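You operate a simulated robot arm through the tools that you are given. There is no shell and no other tool. Be economical: measure what you need, move in short steps, check, and stop when the job is done.

Carry out the task below with a simulated two-armed robot. There is one attempt and no reset: what you move stays moved.

TASK
Lay the square bar on the rail bed, run the rail stop up to it and lock the stop screw.
Fine: bar against the rail's end plate; use the bench hex key and stand it back in its holder.

Only the result counts: the job must be done as asked and must still hold three seconds after the hand-in. Knocking over, shifting, dropping, spilling or breaking anything else fails it.

THE ROBOT
Two 7-joint arms with two-finger parallel grippers on one trunk, on a base that drives. Base frame: it is fixed to the floor where the robot stands at the start and does not move with it; the origin is under the middle of the robot, x ahead of it, y to its left, z up; the surface under the hand at the start is at about z = 85. Readings come in cm, rad, newtons and seconds.
The left shoulder is at the start at [16.3, 17.1, 110.8], the right one opposite. With the tool pointing down near the work surface each hand reaches from about 50 to 96 cm from the robot's upright axis, wherever it stands, measured 20 degrees to its own side. Places, roughly: bench hex key holder [60, 30, 90]; length rail bed [70, 20, 80]; rail stop [70, 0, 90]; stop screw [80, 0, 90]. Payload 4.4 kg a hand.
The tool frame of a hand sits at the grasp point between the pads (the TCP): z along the fingers, y along the line on which they close. The tips reach 2.3 cm beyond it. Largest opening 9.4 cm; finger width 3.8, thickness 1; the body of the gripper, 5.4 by 9.6 cm, starts 3.9 cm behind the TCP.
Orientation is told as [roll, pitch, yaw] about the base's x, y, z axes, in that order, counted from this pose: with the fingers straight down and closing along the base's y, the tool's x points along the base's -x, its y along +y and its z along -z.

THE INTERFACE
- The arms move only by the tool servo_tool. It takes "left_rows", "right_rows" or both (then of equal length, played together; a hand with none holds still); each is a list of rows, each a list of 7 numbers: the shift along the tool's x, y, z in cm, then the turn, a rotation vector about the tool's x, y, z in rad, then the opening, from 0 (shut) to 1 (fully open). In form: [[tx, ty, tz, rx, ry, rz, grip], ...]. A call has 1 to 8 rows; each row is the pose to reach, as a shift and turn from the pose commanded when the call began, along the tool's axes at that moment. Each row takes 0.2 s and may step no farther than 5 cm and 0.15 rad from the row before; otherwise, or with a gripper value out of range, the whole call is refused. A pose out of reach is approached as far as the arm can. The call stops where the force on the tool passes 40 N (or 10 N more than at its start, if that is more) or the arm is blocked; 0.2 s more then pass. Each finger travels about 7.2 cm/s and halts on what it meets, pressing with about 27 N; the grip force reading is that of the motor and also rises with nothing between the fingers. The clock runs only during rows and for 0.2 s after the last one: add rows that repeat a pose to give the fingers time. It gives the time, the measured TCP pose, the force on the tool (base axes), the opening and the grip force at its end, in the units of the frame above (readings bear some noise), with the torque about the TCP (base axes, N m) and any sound that the robot's microphone picked up, and new pictures: "pictures" is both (left out), scene, wrist or none (wrist: the cameras of the hands that moved).
- Cameras (640 x 400 px; columns grow to the right, rows downward): "scene" is now at [29.01, 0.94, 130.37]; the picture's right is [0.16, -0.99, 0.00], its down [-0.15, -0.03, -0.99] and it looks along [0.97, 0.16, -0.15] (base axes); focal length 214 px, centre (320, 200). "left" rides on the left gripper at [8.6, -1.6, -7.4] in its tool frame; the picture's right is [0.18, 0.98, 0.00], its down [-0.58, 0.11, -0.81] and it looks along [-0.79, 0.15, 0.59] (tool axes); focal length 243 px, centre (320, 200). "right" rides on the right gripper at [8.6, 1.6, -7.5] in its tool frame; the picture's right is [-0.18, 0.98, 0.00], its down [-0.58, -0.11, -0.81] and it looks along [-0.79, -0.15, 0.59] (tool axes); focal length 243 px, centre (320, 200). There is no depth. A picture from a camera that has moved, and an enlarged one, comes with that camera's place and axes in the base frame and with its lens. The place of the scene camera against the robot may be out by one fixed shift of up to 2.5 cm in any direction.
- lift_body(by): slides the trunk up (or, below 0, down) by that many cm; the arms and the scene camera ride with it, the base frame stays. It gives what a move gives, with no picture.
- steer(legs): drives the robot by 1 to 6 legs, each [ahead, left, turn to the left] in cm, cm and rad, along the robot's own axes; the way and the turn of a leg run together, so that a leg with both is an arc; at most 150 cm and 3.142 rad a leg. The arms and the cameras ride along, it lands a little off, and it stops where it bumps. It gives what a move gives, and a new picture of the scene camera.
- turn_head(pan, tilt): turns the head with the scene camera to pan (to the left, within 1.396 rad either way) and tilt (down, from -0.506 to 1.204), counted from straight ahead of the robot. It gives what a move gives, and a new picture of the scene camera.
- enlarge(camera, box): a new picture of the part [left, top, right, bottom] of that camera's present view, enlarged. No time passes.
- finish_job(): hands the job in; it is judged then, once.

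Go step by step. Nothing tells you exact positions but the pictures and the camera data: compare them with the known pose of the tool, close in by small moves and look again before you grip or let go. The budget is 120 turns and 260 pictures, counting those below and the enlarged ones. Unless the task says otherwise, let go and move clear before handing in, and close with one line.

The tools are called after "Emit:" by a JSON object that holds its "api" and its "payload". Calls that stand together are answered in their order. servo_tool: Moves the arms, as the interface text tells. Its arguments: {"type":"object","properties":{"left_rows":{"type":"array","items":{"type":"array","items":{"type":"number"}}},"right_rows":{"type":"array","items":{"type":"array","items":{"type":"number"}}},"pictures":{"type":"string","enum":["both","scene","wrist","none"]}},"required":[]} The other tools are called the same way: lift_body (by) slides the trunk up or down; steer (legs) drives the base; turn_head (pan, tilt) turns the head that bears the scene camera; enlarge (camera, box) takes an enlarged picture of a part of a camera's view; finish_job () hands the job in.

At the start:

```text
time: 0.0
left_ee_pos: [48.59, 28.63, 120.21]
left_ee_rot: [-0.001, -0.001, 0.001]
left_wrist_force: [-0.6, -0.3, 0.4]
left_moment: [-0.01, 0.0, 0.0]
left_opening: 9.38
left_grasp_force: 0.0
right_ee_pos: [44.99, -9.21, 129.7]
right_ee_rot: [0.001, -0.001, 0.0]
right_wrist_force: [-0.4, 0.7, 0.2]
right_moment: [0.0, -0.01, -0.01]
right_opening: 9.37
right_grasp_force: 0.0
trunk travel left (down, up): [-12.5, 26.3]
robot x, y, heading: [-0.0, -0.18, -0.001]
head pan, tilt: [0.164, 0.154]
```

scene: 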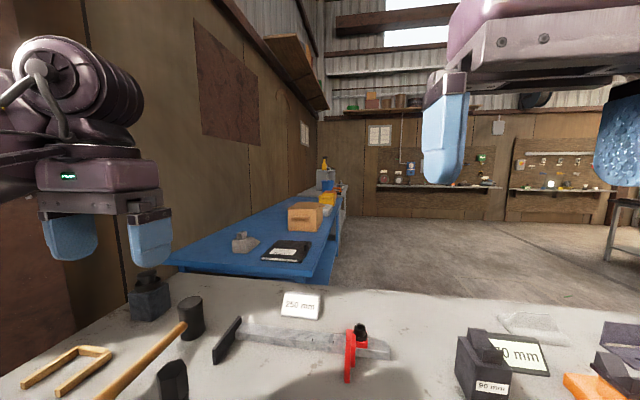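
right: 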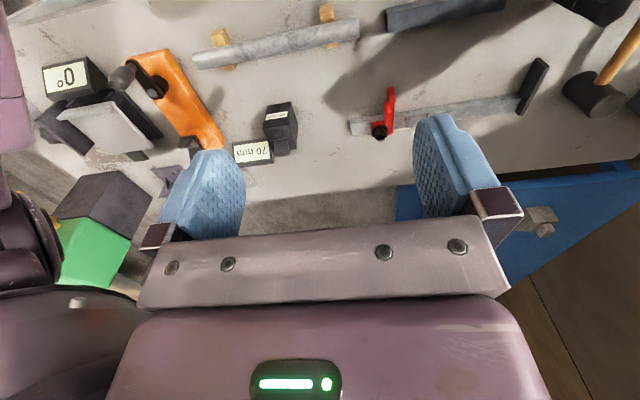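
left: 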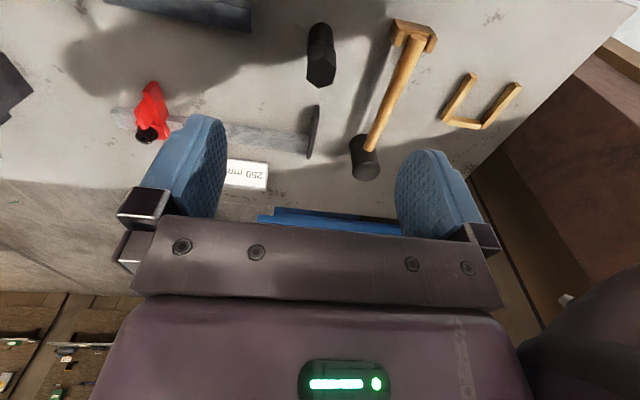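

I see the bench with a rail (red stop, dark end plate on the left), a mallet, and some blocks. I'll tilt the head down to see the work surface properly.

Emit:
{"api": "turn_head", "payload": {"pan": 0.0, "tilt": 0.85}}

```text
time: 1.1
left_ee_pos: [48.65, 28.47, 120.02]
left_ee_rot: [0.0, 0.0, 0.0]
left_wrist_force: [-1.0, -0.7, -0.2]
left_moment: [0.02, 0.02, -0.02]
left_opening: 9.39
left_grasp_force: 0.0
right_ee_pos: [44.96, -9.27, 129.72]
right_ee_rot: [0.001, 0.0, 0.0]
right_wrist_force: [0.7, 1.5, -0.4]
right_moment: [-0.02, 0.0, -0.01]
right_opening: 9.43
right_grasp_force: 0.1
trunk travel left (down, up): [-12.5, 26.3]
robot x, y, heading: [-0.03, -0.21, -0.001]
head pan, tilt: [0.0, 0.85]
camera scene: at [27.68, -0.58, 124.17], right [0.0, -1.0, 0.0], down [-0.75, 0.0, -0.66], along [0.66, 0.0, -0.75], focal length 214 px, centre (320, 200)
```

scene: 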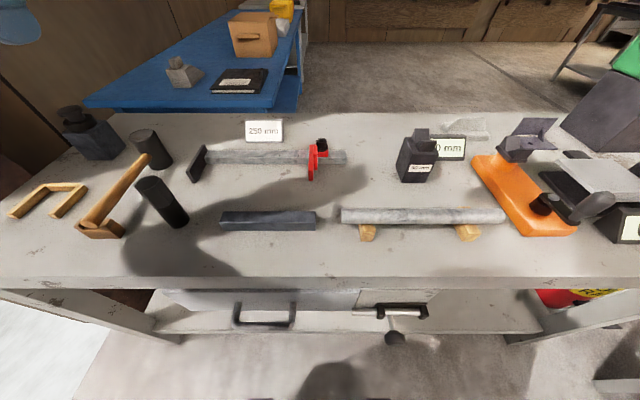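

The bench is clear now. I'll enlarge the key areas: left side for the hex key holder, the rail, and the bars.

Emit:
{"api": "enlarge", "payload": {"camera": "scene", "box": [0, 90, 220, 250]}}

Emit:
{"api": "enlarge", "payload": {"camera": "scene", "box": [180, 110, 360, 240]}}

Emit:
{"api": "enlarge", "payload": {"camera": "scene", "box": [320, 100, 640, 300]}}

Emit:
{"api": "enlarge", "payload": {"camera": "left", "box": [100, 0, 460, 210]}}

```text
2.50 times, centred on (110, 170) of scene
camera zoom: at [27.68, -0.58, 124.17], right [0.0, -1.0, 0.0], down [-0.75, 0.0, -0.66], along [0.66, 0.0, -0.75], focal length 536 px, centre (845, 275)
```

zoom: 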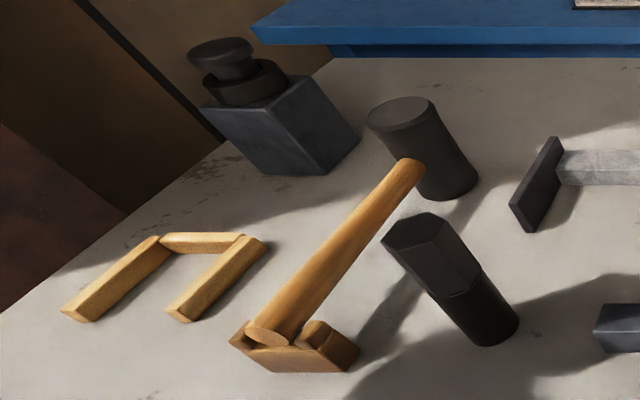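

```text
3.08 times, centred on (270, 175) of scene
camera zoom: at [27.68, -0.58, 124.17], right [0.0, -1.0, 0.0], down [-0.75, 0.0, -0.66], along [0.66, 0.0, -0.75], focal length 660 px, centre (474, 277)
```

zoom: 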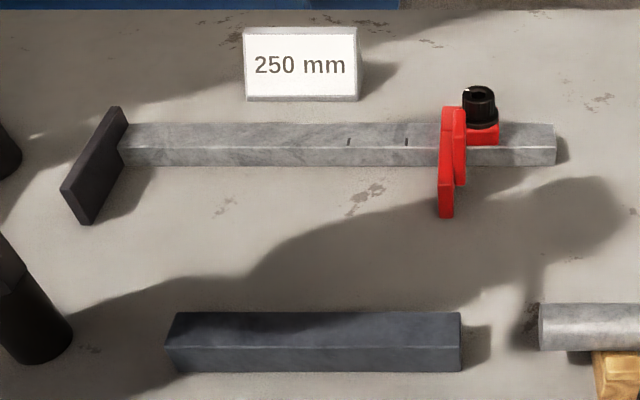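

```text
2.00 times, centred on (480, 200) of scene
camera zoom: at [27.68, -0.58, 124.17], right [0.0, -1.0, 0.0], down [-0.75, 0.0, -0.66], along [0.66, 0.0, -0.75], focal length 429 px, centre (0, 200)
```

zoom: 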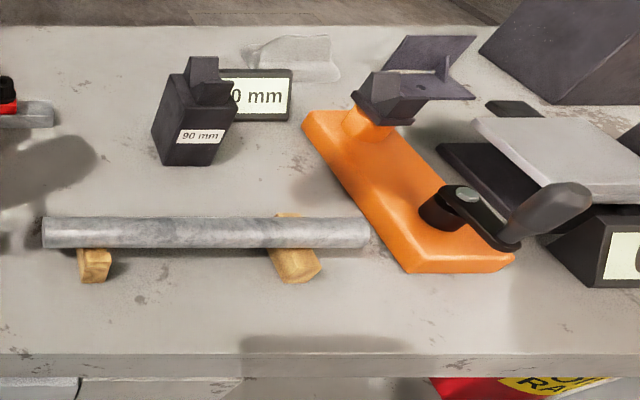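

```text
1.78 times, centred on (280, 105) of left
camera zoom: at [40.07, 26.9, 127.63], right [-0.18, 0.98, 0.0], down [0.58, 0.11, 0.81], along [0.79, 0.15, -0.59], focal length 431 px, centre (391, 369)
```

zoom: 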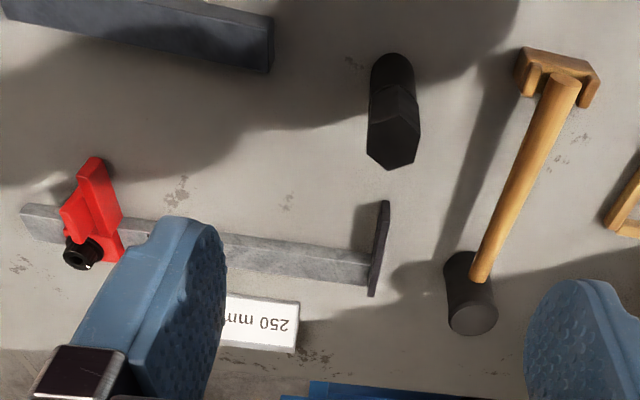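

The hex key looks like the black hexagonal-headed thing standing in a cylinder at about [60,30]; the square bar is the dark bar near [54,11]; the rail runs along y at x≈75. I'll magnify the rail details.

Emit:
{"api": "enlarge", "payload": {"camera": "scene", "box": [180, 130, 250, 190]}}

Emit:
{"api": "enlarge", "payload": {"camera": "scene", "box": [285, 125, 355, 185]}}

Emit:
{"api": "enlarge", "payload": {"camera": "scene", "box": [120, 160, 200, 235]}}

Emit:
{"api": "enlarge", "payload": {"camera": "right", "box": [320, 40, 600, 200]}}

```text
6.67 times, centred on (215, 160) of scene
camera zoom: at [27.68, -0.58, 124.17], right [0.0, -1.0, 0.0], down [-0.75, 0.0, -0.66], along [0.66, 0.0, -0.75], focal length 1430 px, centre (1020, 467)
```

zoom: 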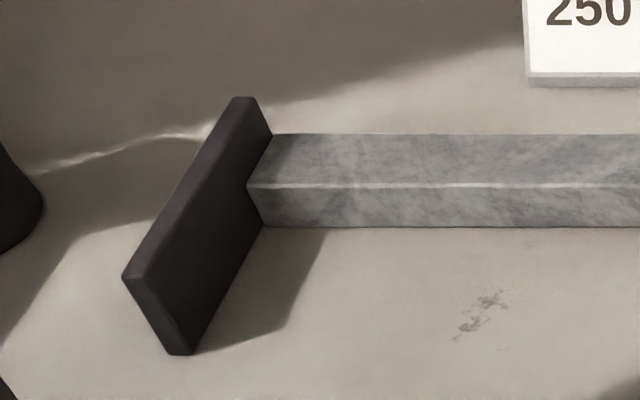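

```text
6.67 times, centred on (320, 155) of scene
camera zoom: at [27.68, -0.58, 124.17], right [0.0, -1.0, 0.0], down [-0.75, 0.0, -0.66], along [0.66, 0.0, -0.75], focal length 1430 px, centre (320, 500)
```

zoom: 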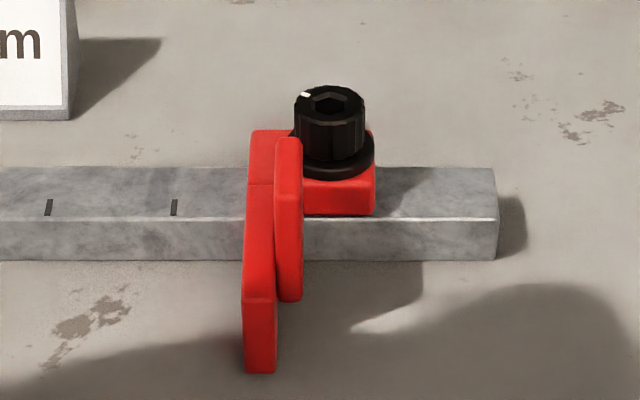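

```text
5.33 times, centred on (160, 198) of scene
camera zoom: at [27.68, -0.58, 124.17], right [0.0, -1.0, 0.0], down [-0.75, 0.0, -0.66], along [0.66, 0.0, -0.75], focal length 1144 px, centre (1173, 213)
```

zoom: 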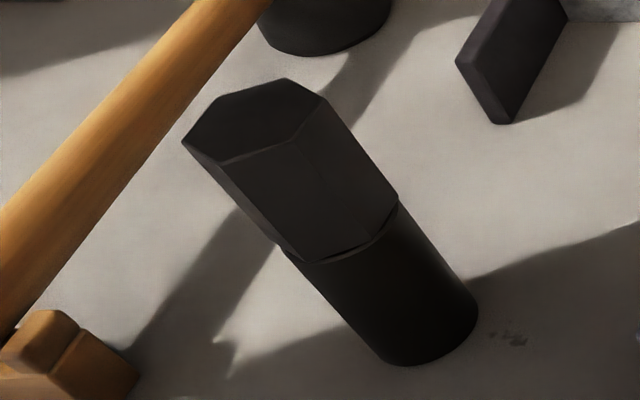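

```text
2.29 times, centred on (460, 120) of right
camera zoom: at [36.43, -7.61, 137.11], right [0.18, 0.98, 0.0], down [0.58, -0.11, 0.81], along [0.79, -0.15, -0.59], focal length 555 px, centre (0, 383)
```

zoom: 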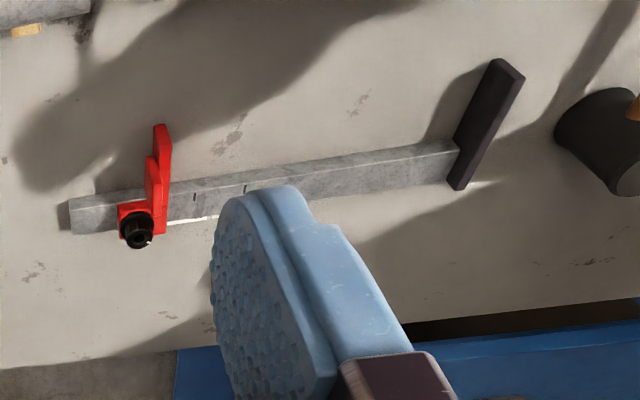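

The end plate and the red stop both project in front of the rail, so the bar belongs on the bench in front of the rail, between them. I'll bring the left hand over the bar, turning it so it closes along x, and move the right hand aside.

Emit:
{"api": "servo_tool", "payload": {"left_rows": [[-0.75, -2.2, 1.25, 0, 0, -0.145, 1], [-1.5, -4.4, 2.5, 0, 0, -0.29, 1], [-2.25, -6.6, 3.75, 0, 0, -0.435, 1], [-3, -8.8, 5, 0, 0, -0.58, 1], [-3.75, -11, 6.25, 0, 0, -0.725, 1], [-4.5, -13.2, 7.5, 0, 0, -0.87, 1], [-5.25, -15.4, 8.75, 0, 0, -1.015, 1], [-6, -17.5, 10, 0, 0, -1.16, 1]], "right_rows": [[0, -2, 0, 0, 0, 0, 1], [0, -4, 0, 0, 0, 0, 1], [0, -6, 0, 0, 0, 0, 1], [0, -8, 0, 0, 0, 0, 1], [0, -10, 0, 0, 0, 0, 1], [0, -12, 0, 0, 0, 0, 1], [0, -14, 0, 0, 0, 0, 1], [0, -14, 0, 0, 0, 0, 1]], "pictures": "none"}}

Emit:
{"api": "servo_tool", "payload": {"left_rows": [[0, 0, 0, 0, 0, -0.14, 1], [0, 0, 0, 0, 0, -0.28, 1], [0, 0, 0, 0, 0, -0.41, 1], [0, 0, 0, 0, 0, -0.41, 1]]}}

```text
time: 2.9
left_ee_pos: [54.72, 11.05, 110.09]
left_ee_rot: [0.002, 0.0, 1.164]
left_wrist_force: [-0.1, -0.3, -0.1]
left_moment: [0.01, 0.01, -0.04]
left_opening: 9.41
left_grasp_force: 0.2
right_ee_pos: [45.0, -23.44, 129.63]
right_ee_rot: [-0.001, 0.0, 0.0]
right_wrist_force: [-0.2, 0.1, 0.0]
right_moment: [0.01, 0.02, 0.03]
right_opening: 9.41
right_grasp_force: 0.1
trunk travel left (down, up): [-12.5, 26.3]
robot x, y, heading: [0.25, -0.1, 0.003]
head pan, tilt: [0.0, 0.85]
```

```text
time: 3.9
left_ee_pos: [54.61, 11.03, 110.11]
left_ee_rot: [0.0, -0.001, 1.572]
left_wrist_force: [0.0, -0.3, -0.1]
left_moment: [-0.01, 0.0, 0.01]
left_opening: 9.4
left_grasp_force: 0.0
right_ee_pos: [44.74, -23.34, 129.75]
right_ee_rot: [0.0, -0.001, 0.003]
right_wrist_force: [0.2, 0.2, -0.2]
right_moment: [0.02, 0.01, -0.01]
right_opening: 9.4
right_grasp_force: 0.1
trunk travel left (down, up): [-12.5, 26.3]
robot x, y, heading: [-0.12, -0.13, 0.002]
head pan, tilt: [0.0, 0.85]
camera scene: at [27.68, -0.58, 124.16], right [0.0, -1.0, 0.0], down [-0.75, 0.0, -0.66], along [0.66, 0.0, -0.75], focal length 214 px, centre (320, 200)
camera left: at [56.35, 2.41, 117.61], right [-0.98, -0.19, 0.0], down [-0.11, 0.58, 0.81], along [-0.15, 0.79, -0.59], focal length 243 px, centre (320, 200)
```

scene: 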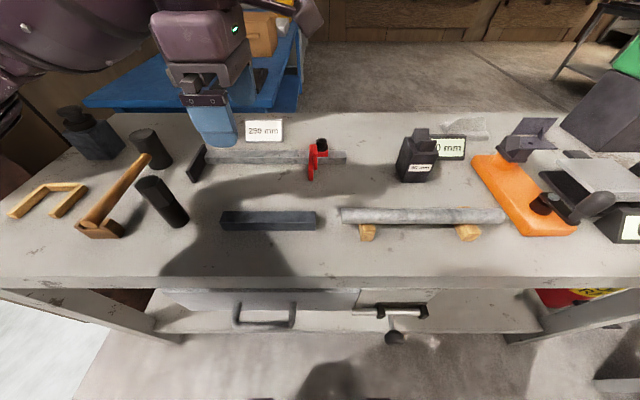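
left: 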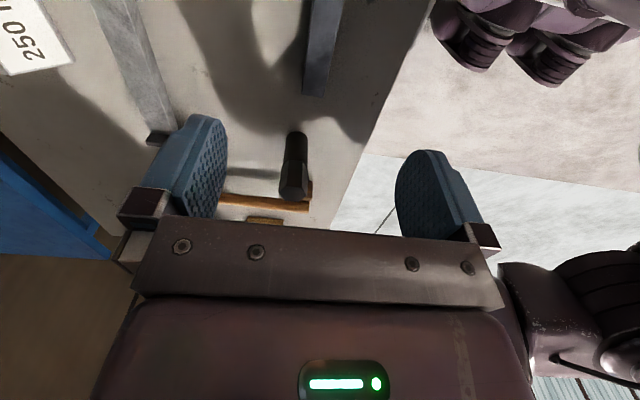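

Emit:
{"api": "enlarge", "payload": {"camera": "left", "box": [60, 0, 400, 212]}}

```text
1.88 times, centred on (230, 106) of left
camera zoom: at [56.35, 2.41, 117.61], right [-0.98, -0.19, 0.0], down [-0.11, 0.58, 0.81], along [-0.15, 0.79, -0.59], focal length 457 px, centre (489, 377)
```

zoom: 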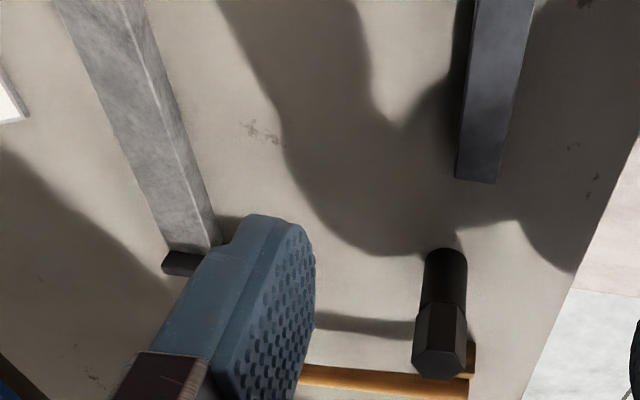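

The bar is about 20 cm long and 3 cm wide, centred near [54.5,10]. I'll descend over its middle and check the view between the fingers.

Emit:
{"api": "servo_tool", "payload": {"left_rows": [[0.3, 0, 4, 0, 0, 0, 1], [0.6, 0, 8, 0, 0, 0, 1], [1, 0, 12, 0, 0, 0, 1], [1, 0, 15, 0, 0, 0, 1], [1, 0, 15, 0, 0, 0, 1]]}}

```text
time: 5.1
left_ee_pos: [54.71, 9.79, 95.24]
left_ee_rot: [0.0, 0.001, 1.57]
left_wrist_force: [-0.8, -0.2, -0.7]
left_moment: [-0.02, -0.01, 0.01]
left_opening: 9.4
left_grasp_force: 0.1
right_ee_pos: [44.9, -23.42, 129.76]
right_ee_rot: [-0.002, -0.001, 0.0]
right_wrist_force: [-1.0, -0.1, 0.2]
right_moment: [-0.01, 0.05, -0.02]
right_opening: 9.41
right_grasp_force: 0.1
trunk travel left (down, up): [-12.5, 26.3]
robot x, y, heading: [0.09, 0.14, -0.0]
head pan, tilt: [0.0, 0.85]
camera scene: at [27.64, -0.59, 124.18], right [0.0, -1.0, 0.0], down [-0.75, 0.0, -0.66], along [0.66, 0.0, -0.75], focal length 214 px, centre (320, 200)
camera left: at [56.43, 1.19, 102.75], right [-0.98, -0.18, 0.0], down [-0.11, 0.58, 0.81], along [-0.15, 0.79, -0.59], focal length 243 px, centre (320, 200)
```

scene: 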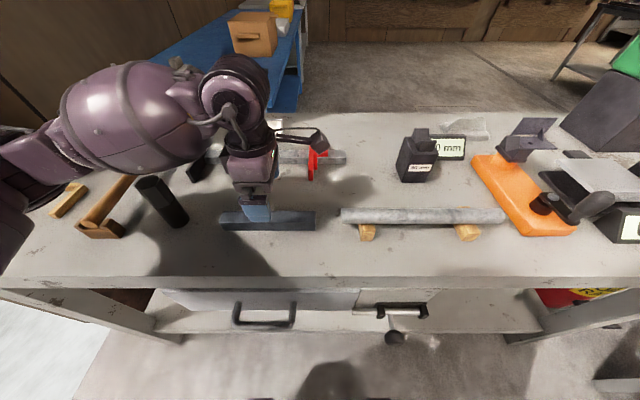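
left: 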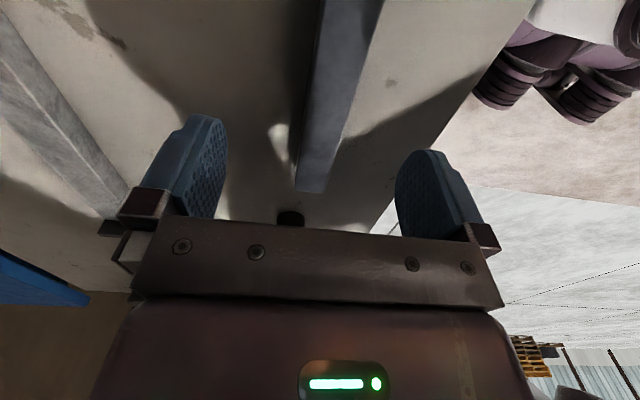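

The bar runs at x≈54.0, y≈0…19.6, parallel to y. I'll shift 0.7 cm and descend to straddle it, then close.

Emit:
{"api": "servo_tool", "payload": {"left_rows": [[0, 0.7, 2, 0, 0, 0, 1], [0, 0.7, 4, 0, 0, 0, 1], [0, 0.7, 6, 0, 0, 0, 1], [0, 0.7, 6.7, 0, 0, 0, 1], [0, 0.7, 6.7, 0, 0, 0, 1]]}}

```text
time: 6.3
left_ee_pos: [53.83, 9.93, 88.53]
left_ee_rot: [-0.002, 0.0, 1.57]
left_wrist_force: [-0.1, -0.4, -0.8]
left_moment: [0.01, 0.03, 0.01]
left_opening: 9.41
left_grasp_force: 0.0
right_ee_pos: [44.8, -23.45, 129.8]
right_ee_rot: [0.001, 0.001, -0.001]
right_wrist_force: [0.5, 0.6, 0.4]
right_moment: [0.01, 0.0, -0.01]
right_opening: 9.41
right_grasp_force: 0.1
trunk travel left (down, up): [-12.5, 26.3]
robot x, y, heading: [-0.02, 0.25, 0.003]
head pan, tilt: [0.0, 0.85]
camera scene: at [27.62, -0.62, 124.2], right [0.0, -1.0, 0.0], down [-0.75, 0.0, -0.66], along [0.66, 0.0, -0.75], focal length 214 px, centre (320, 200)
camera left: at [55.59, 1.26, 96.05], right [-0.98, -0.18, 0.0], down [-0.11, 0.58, 0.81], along [-0.15, 0.79, -0.59], focal length 243 px, centre (320, 200)
```

scene: 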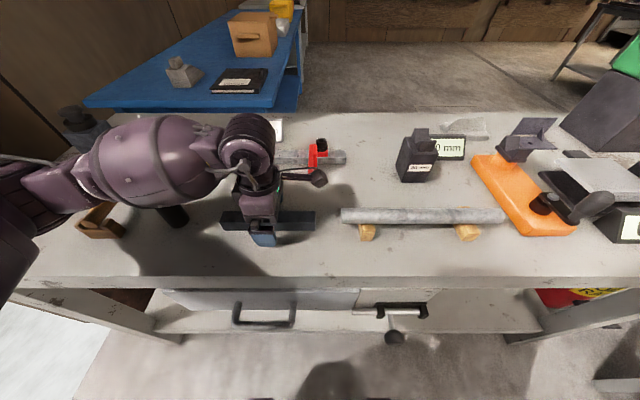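
left: 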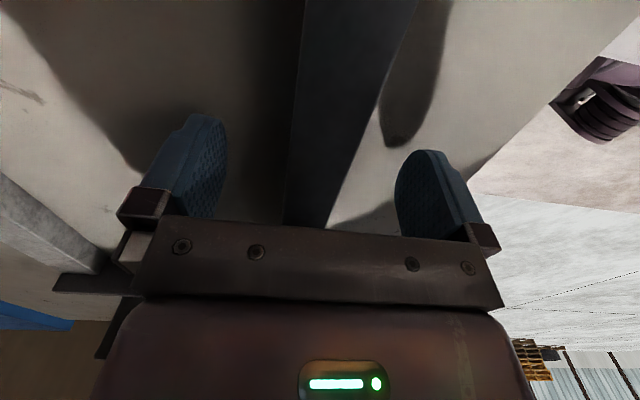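

Fingers straddle the bar. Closing.

Emit:
{"api": "servo_tool", "payload": {"left_rows": [[0, 0, 0, 0, 0, 0, 0.6], [0, 0, 0, 0, 0, 0, 0.3], [0, 0, 0, 0, 0, 0, 0], [0, 0, 0, 0, 0, 0, 0], [0, 0, 0, 0, 0, 0, 0]], "pictures": "none"}}

Emit:
{"api": "servo_tool", "payload": {"left_rows": [[0, 0, -2, 0, 0, 0, 0], [0, 0, -4, 0, 0, 0, 0], [0, 0, -6, 0, 0, 0, 0], [0, 0, -8, 0, 0, 0, 0], [0, 0, -8, 0, 0, 0, 0]]}}

```text
time: 7.5
left_ee_pos: [53.93, 9.87, 88.63]
left_ee_rot: [-0.003, 0.0, 1.571]
left_wrist_force: [4.4, -1.1, 6.9]
left_moment: [0.3, -0.01, 0.21]
left_opening: 2.98
left_grasp_force: 27.0
right_ee_pos: [44.81, -23.36, 129.68]
right_ee_rot: [-0.001, 0.0, 0.0]
right_wrist_force: [-0.3, -0.4, 0.2]
right_moment: [0.0, 0.0, 0.0]
right_opening: 9.4
right_grasp_force: 0.1
trunk travel left (down, up): [-12.5, 26.3]
robot x, y, heading: [0.2, -0.04, 0.003]
head pan, tilt: [0.0, 0.85]
```

```text
time: 8.7
left_ee_pos: [53.99, 10.08, 96.36]
left_ee_rot: [0.001, -0.002, 1.572]
left_wrist_force: [0.0, 0.4, -12.9]
left_moment: [-0.07, 0.05, 0.02]
left_opening: 3.01
left_grasp_force: 26.7
right_ee_pos: [45.06, -23.38, 129.7]
right_ee_rot: [0.001, 0.002, 0.001]
right_wrist_force: [1.4, 0.3, -0.5]
right_moment: [-0.02, 0.01, -0.02]
right_opening: 9.41
right_grasp_force: 0.1
trunk travel left (down, up): [-12.5, 26.3]
robot x, y, heading: [0.21, -0.02, 0.003]
head pan, tilt: [0.0, 0.85]
camera scene: at [27.8, -0.56, 124.12], right [0.0, -1.0, 0.0], down [-0.75, 0.0, -0.66], along [0.66, 0.0, -0.75], focal length 214 px, centre (320, 200)
camera left: at [55.68, 1.46, 103.93], right [-0.98, -0.18, 0.0], down [-0.11, 0.58, 0.81], along [-0.15, 0.79, -0.59], focal length 243 px, centre (320, 200)
```

scene: 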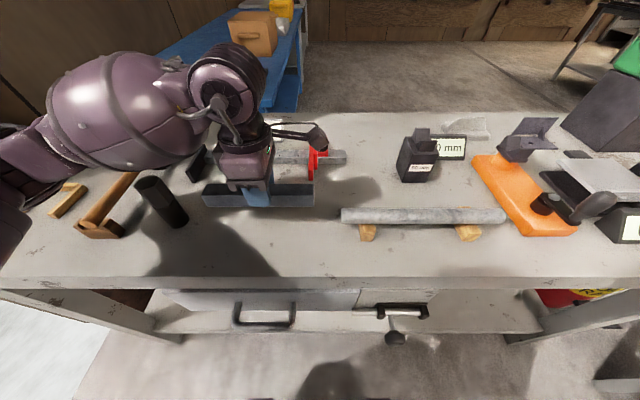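
left: 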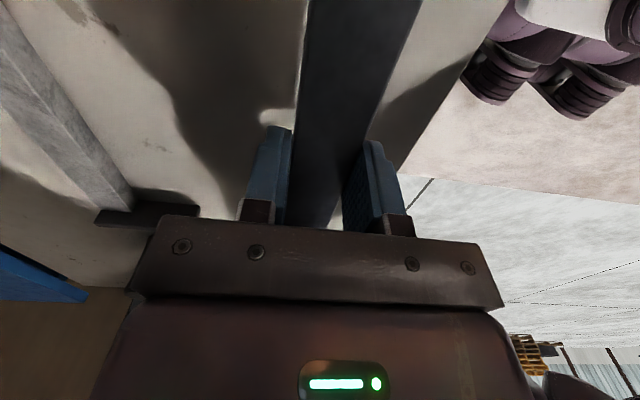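

Bar is held (3.0 cm, ~1.3 kg). I'll measure the rail's position from the wrist camera.

Emit:
{"api": "enlarge", "payload": {"camera": "left", "box": [0, 0, 320, 240]}}

Emit:
{"api": "enlarge", "payload": {"camera": "scene", "box": [170, 110, 370, 230]}}

```text
1.67 times, centred on (160, 120) of left
camera zoom: at [55.68, 1.46, 103.93], right [-0.98, -0.18, 0.0], down [-0.11, 0.58, 0.81], along [-0.15, 0.79, -0.59], focal length 404 px, centre (587, 333)
```

zoom: 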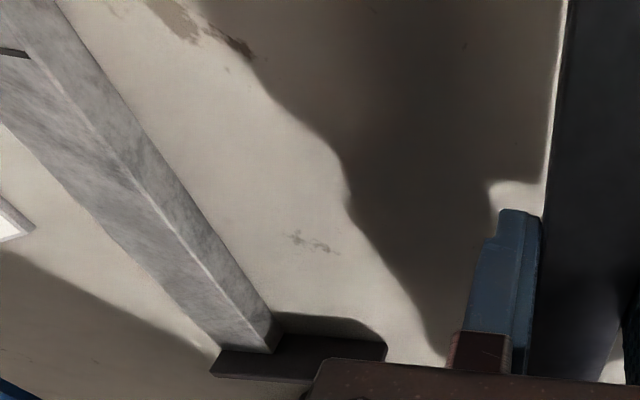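

```text
3.20 times, centred on (270, 170) of scene
camera zoom: at [27.8, -0.56, 124.12], right [0.0, -1.0, 0.0], down [-0.75, 0.0, -0.66], along [0.66, 0.0, -0.75], focal length 686 px, centre (480, 296)
```

zoom: 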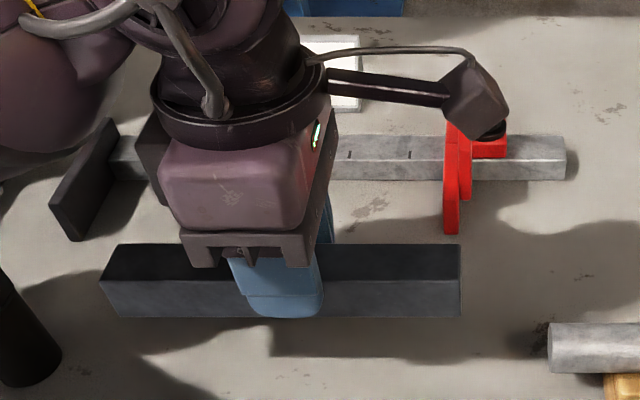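

Rail front face is at x≈74.4 and the end plate's inner face at y≈31.3. I'll carry the bar high over the bed to about [71,19], then look.

Emit:
{"api": "servo_tool", "payload": {"left_rows": [[0, -3, -1, 0, 0, 0, 0], [0, -6.5, -2, 0, 0, 0, 0], [0, -10, -2, 0, 0, 0, 0], [-1.5, -13.5, -2, 0, 0, 0, 0], [-4, -17, -2, 0, 0, 0, 0], [-7, -17, -2, 0, 0, 0, 0], [-9, -17, -2, 0, 0, 0, 0], [-9, -17, -2, 0, 0, 0, 0]]}}

```text
time: 10.5
left_ee_pos: [70.82, 19.02, 98.23]
left_ee_rot: [0.0, 0.001, 1.571]
left_wrist_force: [-0.2, -0.2, -12.8]
left_moment: [-0.07, -0.02, -0.01]
left_opening: 3.01
left_grasp_force: 27.3
right_ee_pos: [44.95, -23.19, 129.61]
right_ee_rot: [0.001, 0.002, 0.0]
right_wrist_force: [-0.3, 0.7, 0.3]
right_moment: [-0.05, 0.0, 0.05]
right_opening: 9.39
right_grasp_force: 0.0
trunk travel left (down, up): [-12.5, 26.3]
robot x, y, heading: [-0.03, 0.12, 0.004]
head pan, tilt: [0.0, 0.85]
camera scene: at [27.8, -0.58, 124.13], right [0.0, -1.0, 0.0], down [-0.75, 0.0, -0.66], along [0.66, 0.0, -0.75], focal length 214 px, centre (320, 200)
camera left: at [72.55, 10.44, 105.73], right [-0.98, -0.18, 0.0], down [-0.11, 0.58, 0.81], along [-0.15, 0.79, -0.59], focal length 243 px, centre (320, 200)
```

scene: 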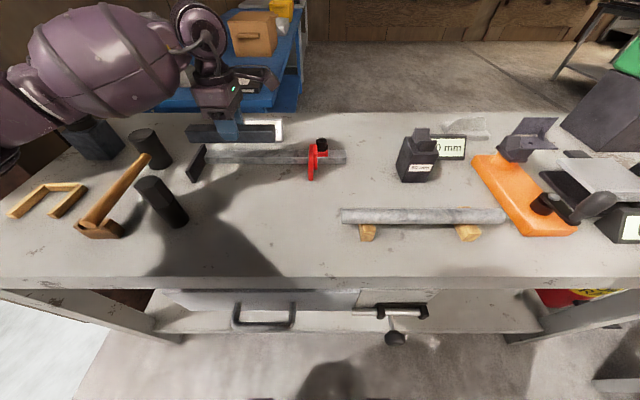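
left: 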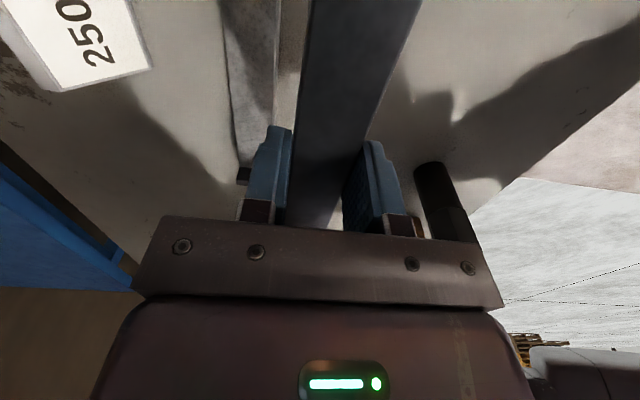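

Everything consistent (rail front x≈74.5). Lowering to just above the bench, still 2 cm short of the end plate.

Emit:
{"api": "servo_tool", "payload": {"left_rows": [[0, 0, 2.5, 0, 0, 0, 0], [0, 0, 5, 0, 0, 0, 0], [0, 0, 7, 0, 0, 0, 0], [0, 0, 8.6, 0, 0, 0, 0], [0, 0, 8.6, 0, 0, 0, 0]]}}

Emit:
{"api": "enlarge", "payload": {"camera": "scene", "box": [170, 110, 370, 230]}}

```text
time: 11.7
left_ee_pos: [70.85, 18.99, 89.78]
left_ee_rot: [-0.001, 0.0, 1.57]
left_wrist_force: [-0.2, -0.4, -13.1]
left_moment: [-0.07, 0.03, 0.02]
left_opening: 2.98
left_grasp_force: 27.5
right_ee_pos: [44.93, -23.25, 129.75]
right_ee_rot: [0.0, 0.004, 0.001]
right_wrist_force: [-0.3, -0.6, -0.5]
right_moment: [0.02, -0.01, -0.04]
right_opening: 9.37
right_grasp_force: 0.0
trunk travel left (down, up): [-12.5, 26.3]
robot x, y, heading: [0.16, -0.41, -0.003]
head pan, tilt: [0.0, 0.85]
camera scene: at [27.75, -0.56, 124.15], right [0.0, -1.0, 0.0], down [-0.75, 0.0, -0.66], along [0.66, 0.0, -0.75], focal length 214 px, centre (320, 200)
camera left: at [72.57, 10.35, 97.23], right [-0.98, -0.18, 0.0], down [-0.11, 0.58, 0.81], along [-0.15, 0.79, -0.59], focal length 243 px, centre (320, 200)
```

scene: 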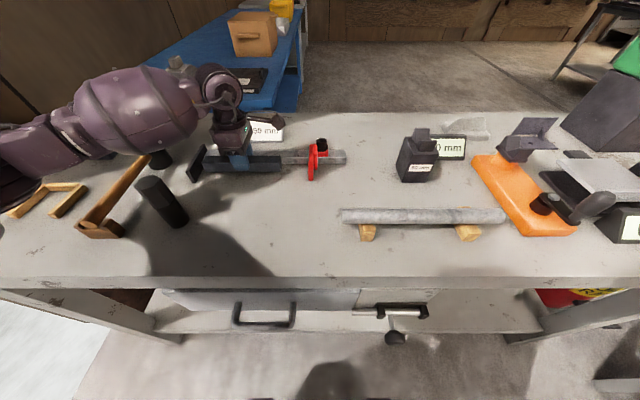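
left: 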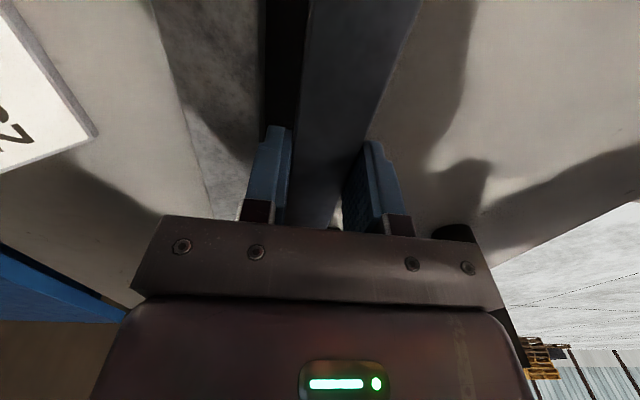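

```text
3.20 times, centred on (270, 170) of scene
camera zoom: at [27.75, -0.56, 124.15], right [0.0, -1.0, 0.0], down [-0.75, 0.0, -0.66], along [0.66, 0.0, -0.75], focal length 686 px, centre (480, 296)
```

zoom: 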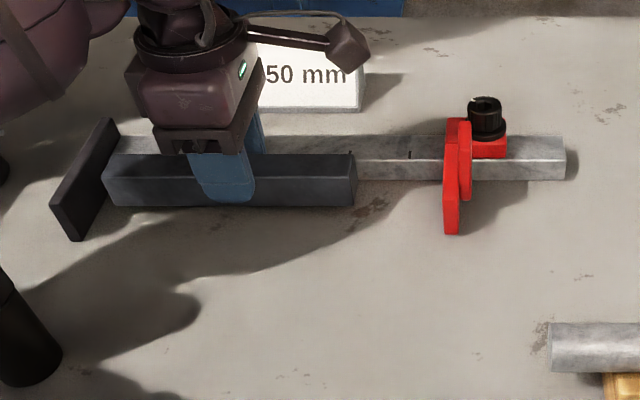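

Gap to the plate looks small. I'll drop to ~0.3 cm above the bench and creep toward the plate watching force.

Emit:
{"api": "servo_tool", "payload": {"left_rows": [[-0.5, 0, 0.5, 0, 0, 0, 0], [-1.0, 0, 0.9, 0, 0, 0, 0], [-1.4, 0, 0.9, 0, 0, 0, 0], [-1.7, 0, 0.9, 0, 0, 0, 0]], "pictures": "none"}}

Emit:
{"api": "enlarge", "payload": {"camera": "scene", "box": [180, 130, 280, 190]}}

```text
time: 12.7
left_ee_pos: [71.08, 20.59, 88.75]
left_ee_rot: [0.001, 0.0, 1.57]
left_wrist_force: [0.5, -0.6, -13.6]
left_moment: [-0.08, -0.01, -0.04]
left_opening: 2.99
left_grasp_force: 26.8
right_ee_pos: [45.03, -23.28, 129.72]
right_ee_rot: [0.0, 0.002, 0.0]
right_wrist_force: [-0.4, 0.0, 0.2]
right_moment: [0.02, 0.01, 0.02]
right_opening: 9.41
right_grasp_force: 0.0
trunk travel left (down, up): [-12.5, 26.3]
robot x, y, heading: [0.04, -0.16, -0.001]
head pan, tilt: [0.0, 0.85]
```

```text
6.40 times, centred on (230, 160) of scene
camera zoom: at [27.79, -0.54, 124.13], right [0.0, -1.0, 0.0], down [-0.75, 0.0, -0.66], along [0.66, 0.0, -0.75], focal length 1373 px, centre (896, 456)
```

zoom: 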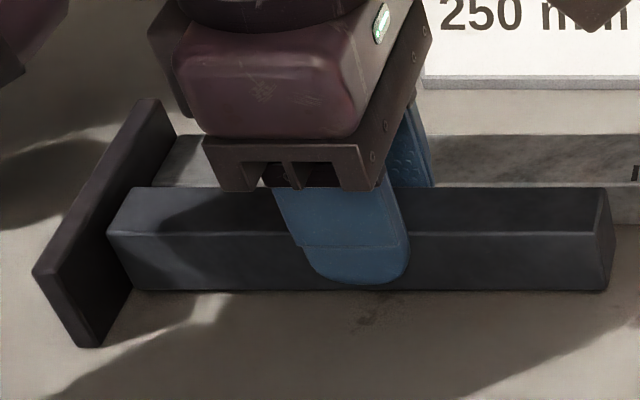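

Emit:
{"api": "servo_tool", "payload": {"left_rows": [[-0.15, 0, 0, 0, 0, 0, 0], [-0.3, 0, 0, 0, 0, 0, 0], [-0.4, 0, 0, 0, 0, 0, 0]], "pictures": "none"}}

Emit:
{"api": "enlarge", "payload": {"camera": "scene", "box": [180, 130, 280, 190]}}

```text
time: 13.5
left_ee_pos: [71.08, 20.95, 88.86]
left_ee_rot: [0.002, 0.003, 1.569]
left_wrist_force: [0.7, -6.3, -12.3]
left_moment: [-0.06, -0.03, 0.14]
left_opening: 2.98
left_grasp_force: 27.4
right_ee_pos: [45.03, -23.44, 129.75]
right_ee_rot: [0.0, 0.002, 0.0]
right_wrist_force: [-0.5, -0.3, -0.6]
right_moment: [0.0, -0.01, 0.0]
right_opening: 9.4
right_grasp_force: 0.0
trunk travel left (down, up): [-12.5, 26.3]
robot x, y, heading: [-0.14, -0.16, 0.003]
head pan, tilt: [0.0, 0.85]
```

```text
6.40 times, centred on (230, 160) of scene
camera zoom: at [27.78, -0.62, 124.14], right [0.0, -1.0, 0.0], down [-0.75, 0.0, -0.66], along [0.66, 0.0, -0.75], focal length 1373 px, centre (896, 456)
```

zoom: 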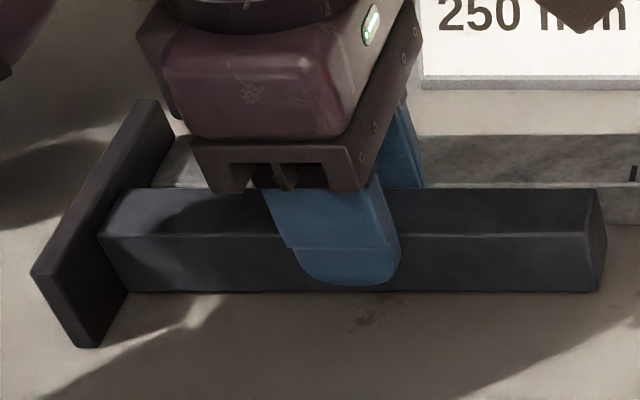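

Contact with the end plate (6 N). Now lowering onto the bench.

Emit:
{"api": "servo_tool", "payload": {"left_rows": [[0, 0, 0.15, 0, 0, 0, 0], [0, 0, 0.3, 0, 0, 0, 0], [0, 0, 0.4, 0, 0, 0, 0]], "pictures": "none"}}

```text
time: 14.3
left_ee_pos: [70.91, 20.86, 88.48]
left_ee_rot: [0.0, -0.001, 1.568]
left_wrist_force: [1.1, -13.4, -8.8]
left_moment: [-0.07, 0.03, 0.04]
left_opening: 2.97
left_grasp_force: 27.4
right_ee_pos: [45.03, -23.51, 129.74]
right_ee_rot: [-0.001, 0.0, 0.0]
right_wrist_force: [0.2, -0.3, 0.3]
right_moment: [0.0, 0.02, 0.0]
right_opening: 9.4
right_grasp_force: 0.0
trunk travel left (down, up): [-12.5, 26.3]
robot x, y, heading: [0.05, 0.2, -0.001]
head pan, tilt: [0.0, 0.85]
```

Emit:
{"api": "servo_tool", "payload": {"left_rows": [[0, 0, 0.1, 0, 0, 0, 0], [0, 0, 0.2, 0, 0, 0, 0], [0, 0, 0.3, 0, 0, 0, 0]], "pictures": "none"}}

```text
time: 15.1
left_ee_pos: [70.98, 20.88, 88.59]
left_ee_rot: [-0.006, 0.002, 1.568]
left_wrist_force: [3.9, -16.3, 7.8]
left_moment: [-0.37, 0.28, 0.0]
left_opening: 2.97
left_grasp_force: 26.6
right_ee_pos: [44.87, -23.47, 129.83]
right_ee_rot: [0.002, -0.001, 0.001]
right_wrist_force: [-0.1, 0.1, 0.2]
right_moment: [0.0, 0.02, 0.0]
right_opening: 9.4
right_grasp_force: 0.1
trunk travel left (down, up): [-12.5, 26.3]
robot x, y, heading: [0.13, -0.07, -0.001]
head pan, tilt: [0.0, 0.85]
```

Bar sits on the bench against the plate. I'll keep the left hand holding it while the right hand goes around to push the stop; bringing the right hand (closing) to the right of the stop.

Emit:
{"api": "servo_tool", "payload": {"right_rows": [[-4, 1, 2, 0, 0, 0, 0.5], [-8, 2, 4, 0, 0, 0, 0], [-12, 4, 6, 0, 0, 0, 0], [-16, 6, 8, 0, 0, 0, 0], [-20, 8, 10, 0, 0, 0, 0], [-24, 10, 12, 0, 0, 0, 0], [-28, 12, 14, 0, 0, 0, 0], [-31, 13, 16, 0, 0, 0, 0]], "pictures": "none"}}

Emit:
{"api": "servo_tool", "payload": {"right_rows": [[0, 0, 4, 0, 0, 0, 0], [0, 0, 8, 0, 0, 0, 0], [0, 0.5, 12, 0, 0, 0, 0], [0, 0.5, 15, 0, 0, 0, 0], [0, 0.5, 15, 0, 0, 0, 0]]}}

```text
time: 16.9
left_ee_pos: [70.93, 21.11, 88.31]
left_ee_rot: [-0.002, 0.0, 1.57]
left_wrist_force: [9.5, -7.0, 15.0]
left_moment: [-0.51, 0.11, -0.57]
left_opening: 3.0
left_grasp_force: 27.1
right_ee_pos: [75.74, -10.35, 114.04]
right_ee_rot: [0.001, 0.001, -0.001]
right_wrist_force: [0.5, 0.3, 0.7]
right_moment: [0.0, 0.0, 0.0]
right_opening: 0.0
right_grasp_force: 26.9
trunk travel left (down, up): [-12.5, 26.3]
robot x, y, heading: [-0.12, -0.11, 0.004]
head pan, tilt: [0.0, 0.85]
```

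```text
time: 18.1
left_ee_pos: [70.89, 21.16, 88.33]
left_ee_rot: [-0.001, -0.001, 1.572]
left_wrist_force: [7.2, -3.3, 14.7]
left_moment: [0.21, -0.07, 0.0]
left_opening: 2.98
left_grasp_force: 27.2
right_ee_pos: [75.92, -9.81, 99.06]
right_ee_rot: [-0.002, -0.001, 0.0]
right_wrist_force: [0.1, 0.9, -0.1]
right_moment: [0.04, 0.03, 0.02]
right_opening: 0.0
right_grasp_force: 27.3
trunk travel left (down, up): [-12.5, 26.3]
robot x, y, heading: [-0.07, 0.13, -0.001]
head pan, tilt: [0.0, 0.85]
camera scene: at [27.62, -0.64, 124.19], right [0.0, -1.0, 0.0], down [-0.75, 0.0, -0.66], along [0.66, 0.0, -0.75], focal length 214 px, centre (320, 200)
camera right: at [67.34, -8.08, 106.36], right [0.18, 0.98, 0.0], down [0.58, -0.11, 0.81], along [0.79, -0.15, -0.59], focal length 243 px, centre (320, 200)
```

scene: 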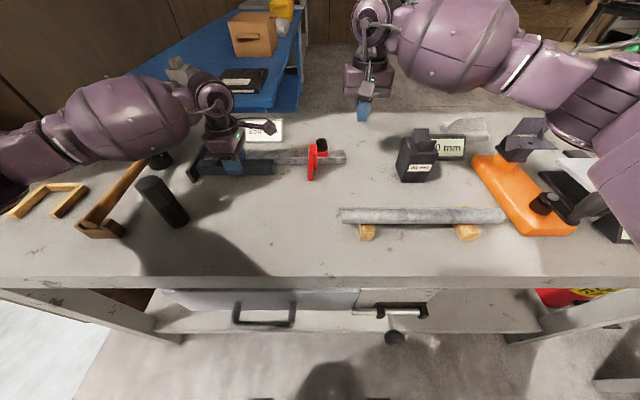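
right: 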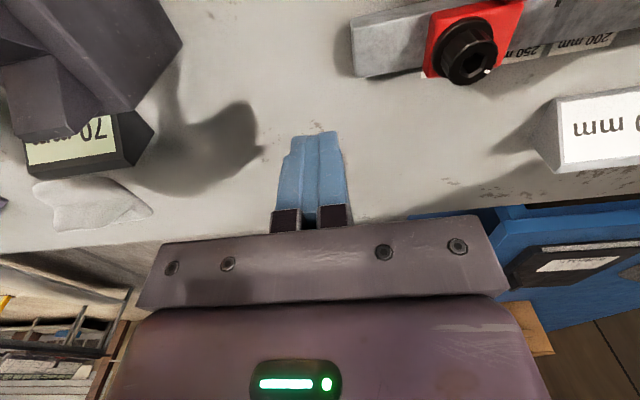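

Emit:
{"api": "enlarge", "payload": {"camera": "right", "box": [330, 0, 640, 120]}}

```text
2.06 times, centred on (485, 60) of right
camera zoom: at [67.34, -8.08, 106.36], right [0.18, 0.98, 0.0], down [0.58, -0.11, 0.81], along [0.79, -0.15, -0.59], focal length 501 px, centre (-21, 489)
```

zoom: 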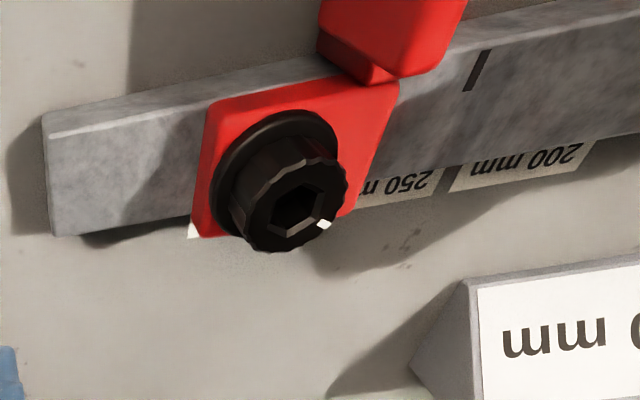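

The screw is at about [75.4,-0.7], block's right face y≈-2.8. I'll lower the closed right fingers right of the block, just above the rail top.

Emit:
{"api": "servo_tool", "payload": {"right_rows": [[0.5, 2, 3, 0, 0, 0, 0], [0.5, 3.3, 6, 0, 0, 0, 0], [0.5, 3.3, 7.5, 0, 0, 0, 0], [0.5, 3.3, 8.0, 0, 0, 0, 0]]}}

Emit:
{"api": "enlarge", "payload": {"camera": "scene", "box": [260, 110, 400, 190]}}

```text
time: 19.1
left_ee_pos: [70.92, 21.09, 88.24]
left_ee_rot: [0.001, -0.001, 1.572]
left_wrist_force: [6.5, -1.1, 14.2]
left_moment: [0.04, -0.01, 0.07]
left_opening: 2.99
left_grasp_force: 26.9
right_ee_pos: [75.44, -6.59, 90.93]
right_ee_rot: [0.001, 0.0, 0.0]
right_wrist_force: [0.0, 0.1, 0.2]
right_moment: [-0.01, -0.01, 0.03]
right_opening: 0.0
right_grasp_force: 26.9
trunk travel left (down, up): [-12.5, 26.3]
robot x, y, heading: [0.24, -0.1, 0.0]
head pan, tilt: [0.0, 0.85]
camera scene: at [27.62, -0.62, 124.18], right [0.0, -1.0, 0.0], down [-0.75, 0.0, -0.66], along [0.66, 0.0, -0.75], focal length 214 px, centre (320, 200)
camera right: at [66.84, -4.84, 98.31], right [0.18, 0.98, 0.0], down [0.58, -0.11, 0.81], along [0.79, -0.15, -0.59], focal length 243 px, centre (320, 200)
```

scene: 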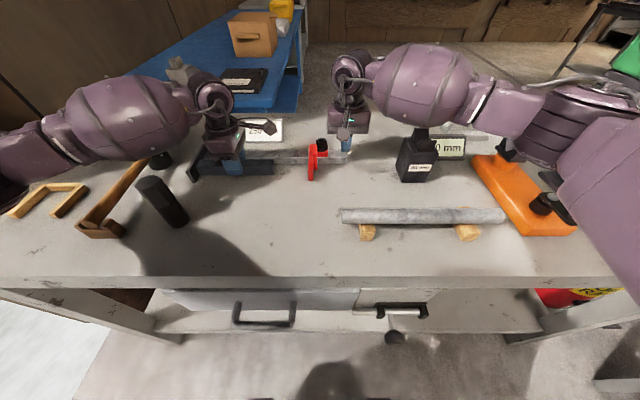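
right: 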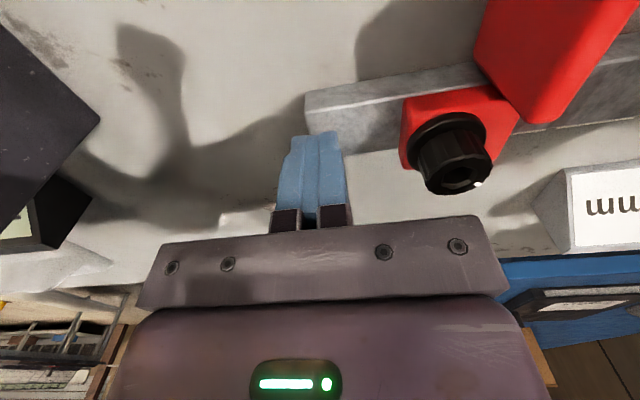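

```text
4.57 times, centred on (330, 150) of scene
camera zoom: at [27.62, -0.62, 124.18], right [0.0, -1.0, 0.0], down [-0.75, 0.0, -0.66], along [0.66, 0.0, -0.75], focal length 980 px, centre (274, 429)
```

zoom: 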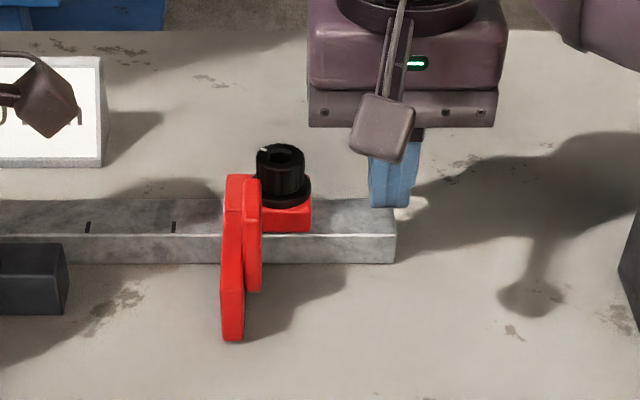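

Left hand's camera boom would get close to the right hand during the push, so I'll release the bar gently (small opening, rail is near) and lift the left hand away first.

Emit:
{"api": "servo_tool", "payload": {"left_rows": [[0, 0, -0.2, 0, 0, 0, 0.39], [0, 0, -0.2, 0, 0, 0, 0.4], [0, 0, -0.2, 0, 0, 0, 0.4], [0, 0, -1.2, 0, 0, 0, 0.4], [0, 0, -3, 0, 0, 0, 0.4], [0, 0, -6, 0, 0, 0, 0.5], [0, 0, -9, 0, 0, 0, 0.6], [0, 0, -12, 0, 0, 0, 0.7]], "pictures": "none"}}

Emit:
{"api": "enlarge", "payload": {"camera": "scene", "box": [170, 110, 370, 230]}}

Emit:
{"api": "enlarge", "payload": {"camera": "left", "box": [120, 0, 520, 230]}}

```text
time: 20.9
left_ee_pos: [70.88, 21.21, 100.38]
left_ee_rot: [-0.001, 0.0, 1.572]
left_wrist_force: [0.2, 0.4, -0.2]
left_moment: [-0.01, 0.0, -0.04]
left_opening: 6.59
left_grasp_force: 0.0
right_ee_pos: [75.35, -6.49, 91.01]
right_ee_rot: [0.001, -0.001, 0.0]
right_wrist_force: [0.3, 0.0, -0.6]
right_moment: [-0.01, 0.01, -0.03]
right_opening: 0.01
right_grasp_force: 27.0
trunk travel left (down, up): [-12.5, 26.3]
robot x, y, heading: [-0.2, 0.15, 0.003]
head pan, tilt: [0.0, 0.85]
```

```text
3.20 times, centred on (270, 170) of scene
camera zoom: at [27.62, -0.6, 124.19], right [0.0, -1.0, 0.0], down [-0.75, 0.0, -0.66], along [0.66, 0.0, -0.75], focal length 686 px, centre (480, 296)
```

zoom: 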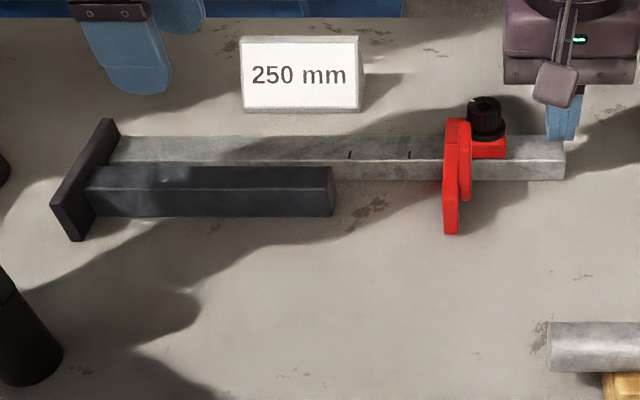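

```text
1.60 times, centred on (320, 115) of left
camera zoom: at [72.48, 12.52, 107.91], right [-0.98, -0.18, 0.0], down [-0.11, 0.58, 0.81], along [-0.15, 0.79, -0.59], focal length 388 px, centre (320, 336)
```

zoom: 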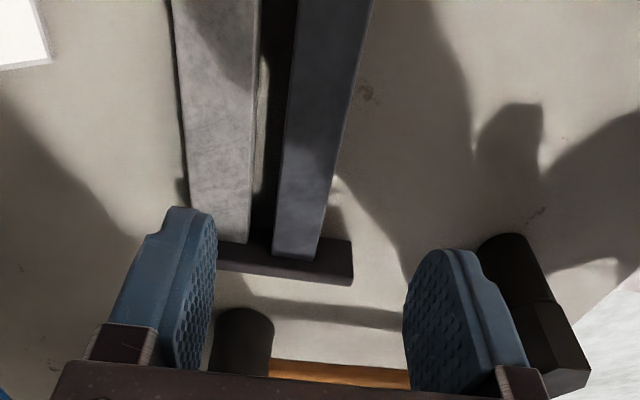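

Bar lies flush and parallel. Now pushing the stop left with the right fingers in small steps.

Emit:
{"api": "servo_tool", "payload": {"right_rows": [[0, 0.8, 0, 0, 0, 0, 0], [0, 1.6, 0, 0, 0, 0, 0], [0, 2.4, 0, 0, 0, 0, 0], [0, 3.2, 0, 0, 0, 0, 0], [0, 4.0, 0, 0, 0, 0, 0], [0, 4.8, 0, 0, 0, 0, 0]]}}

Emit:
{"api": "enlarge", "payload": {"camera": "scene", "box": [230, 110, 390, 210]}}

```text
time: 22.3
left_ee_pos: [70.73, 21.17, 100.26]
left_ee_rot: [0.001, 0.001, 1.57]
left_wrist_force: [0.0, -0.1, -0.5]
left_moment: [-0.03, -0.02, 0.03]
left_opening: 6.59
left_grasp_force: 0.1
right_ee_pos: [75.58, -1.77, 90.63]
right_ee_rot: [-0.001, -0.001, 0.0]
right_wrist_force: [-0.4, 0.4, -0.1]
right_moment: [0.01, -0.02, 0.0]
right_opening: 0.0
right_grasp_force: 27.0
trunk travel left (down, up): [-12.5, 26.3]
robot x, y, heading: [0.12, 0.07, -0.003]
head pan, tilt: [0.0, 0.85]
camera scene: at [27.68, -0.57, 124.17], right [0.0, -1.0, 0.0], down [-0.75, 0.0, -0.66], along [0.66, 0.0, -0.75], focal length 214 px, centre (320, 200)
camera right: at [66.87, 0.03, 98.12], right [0.18, 0.98, 0.0], down [0.58, -0.11, 0.81], along [0.79, -0.15, -0.59], focal length 243 px, centre (320, 200)
```

scene: 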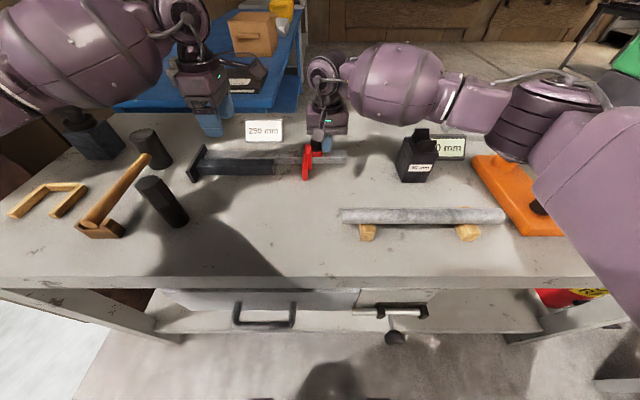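
right: 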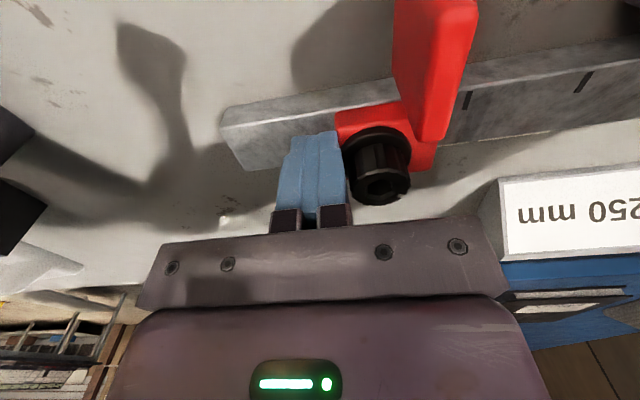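

```text
4.00 times, centred on (310, 160) of scene
camera zoom: at [27.68, -0.57, 124.17], right [0.0, -1.0, 0.0], down [-0.75, 0.0, -0.66], along [0.66, 0.0, -0.75], focal length 858 px, centre (360, 360)
```

zoom: 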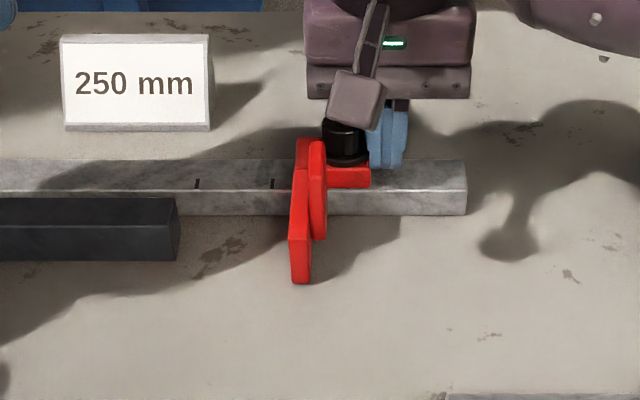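

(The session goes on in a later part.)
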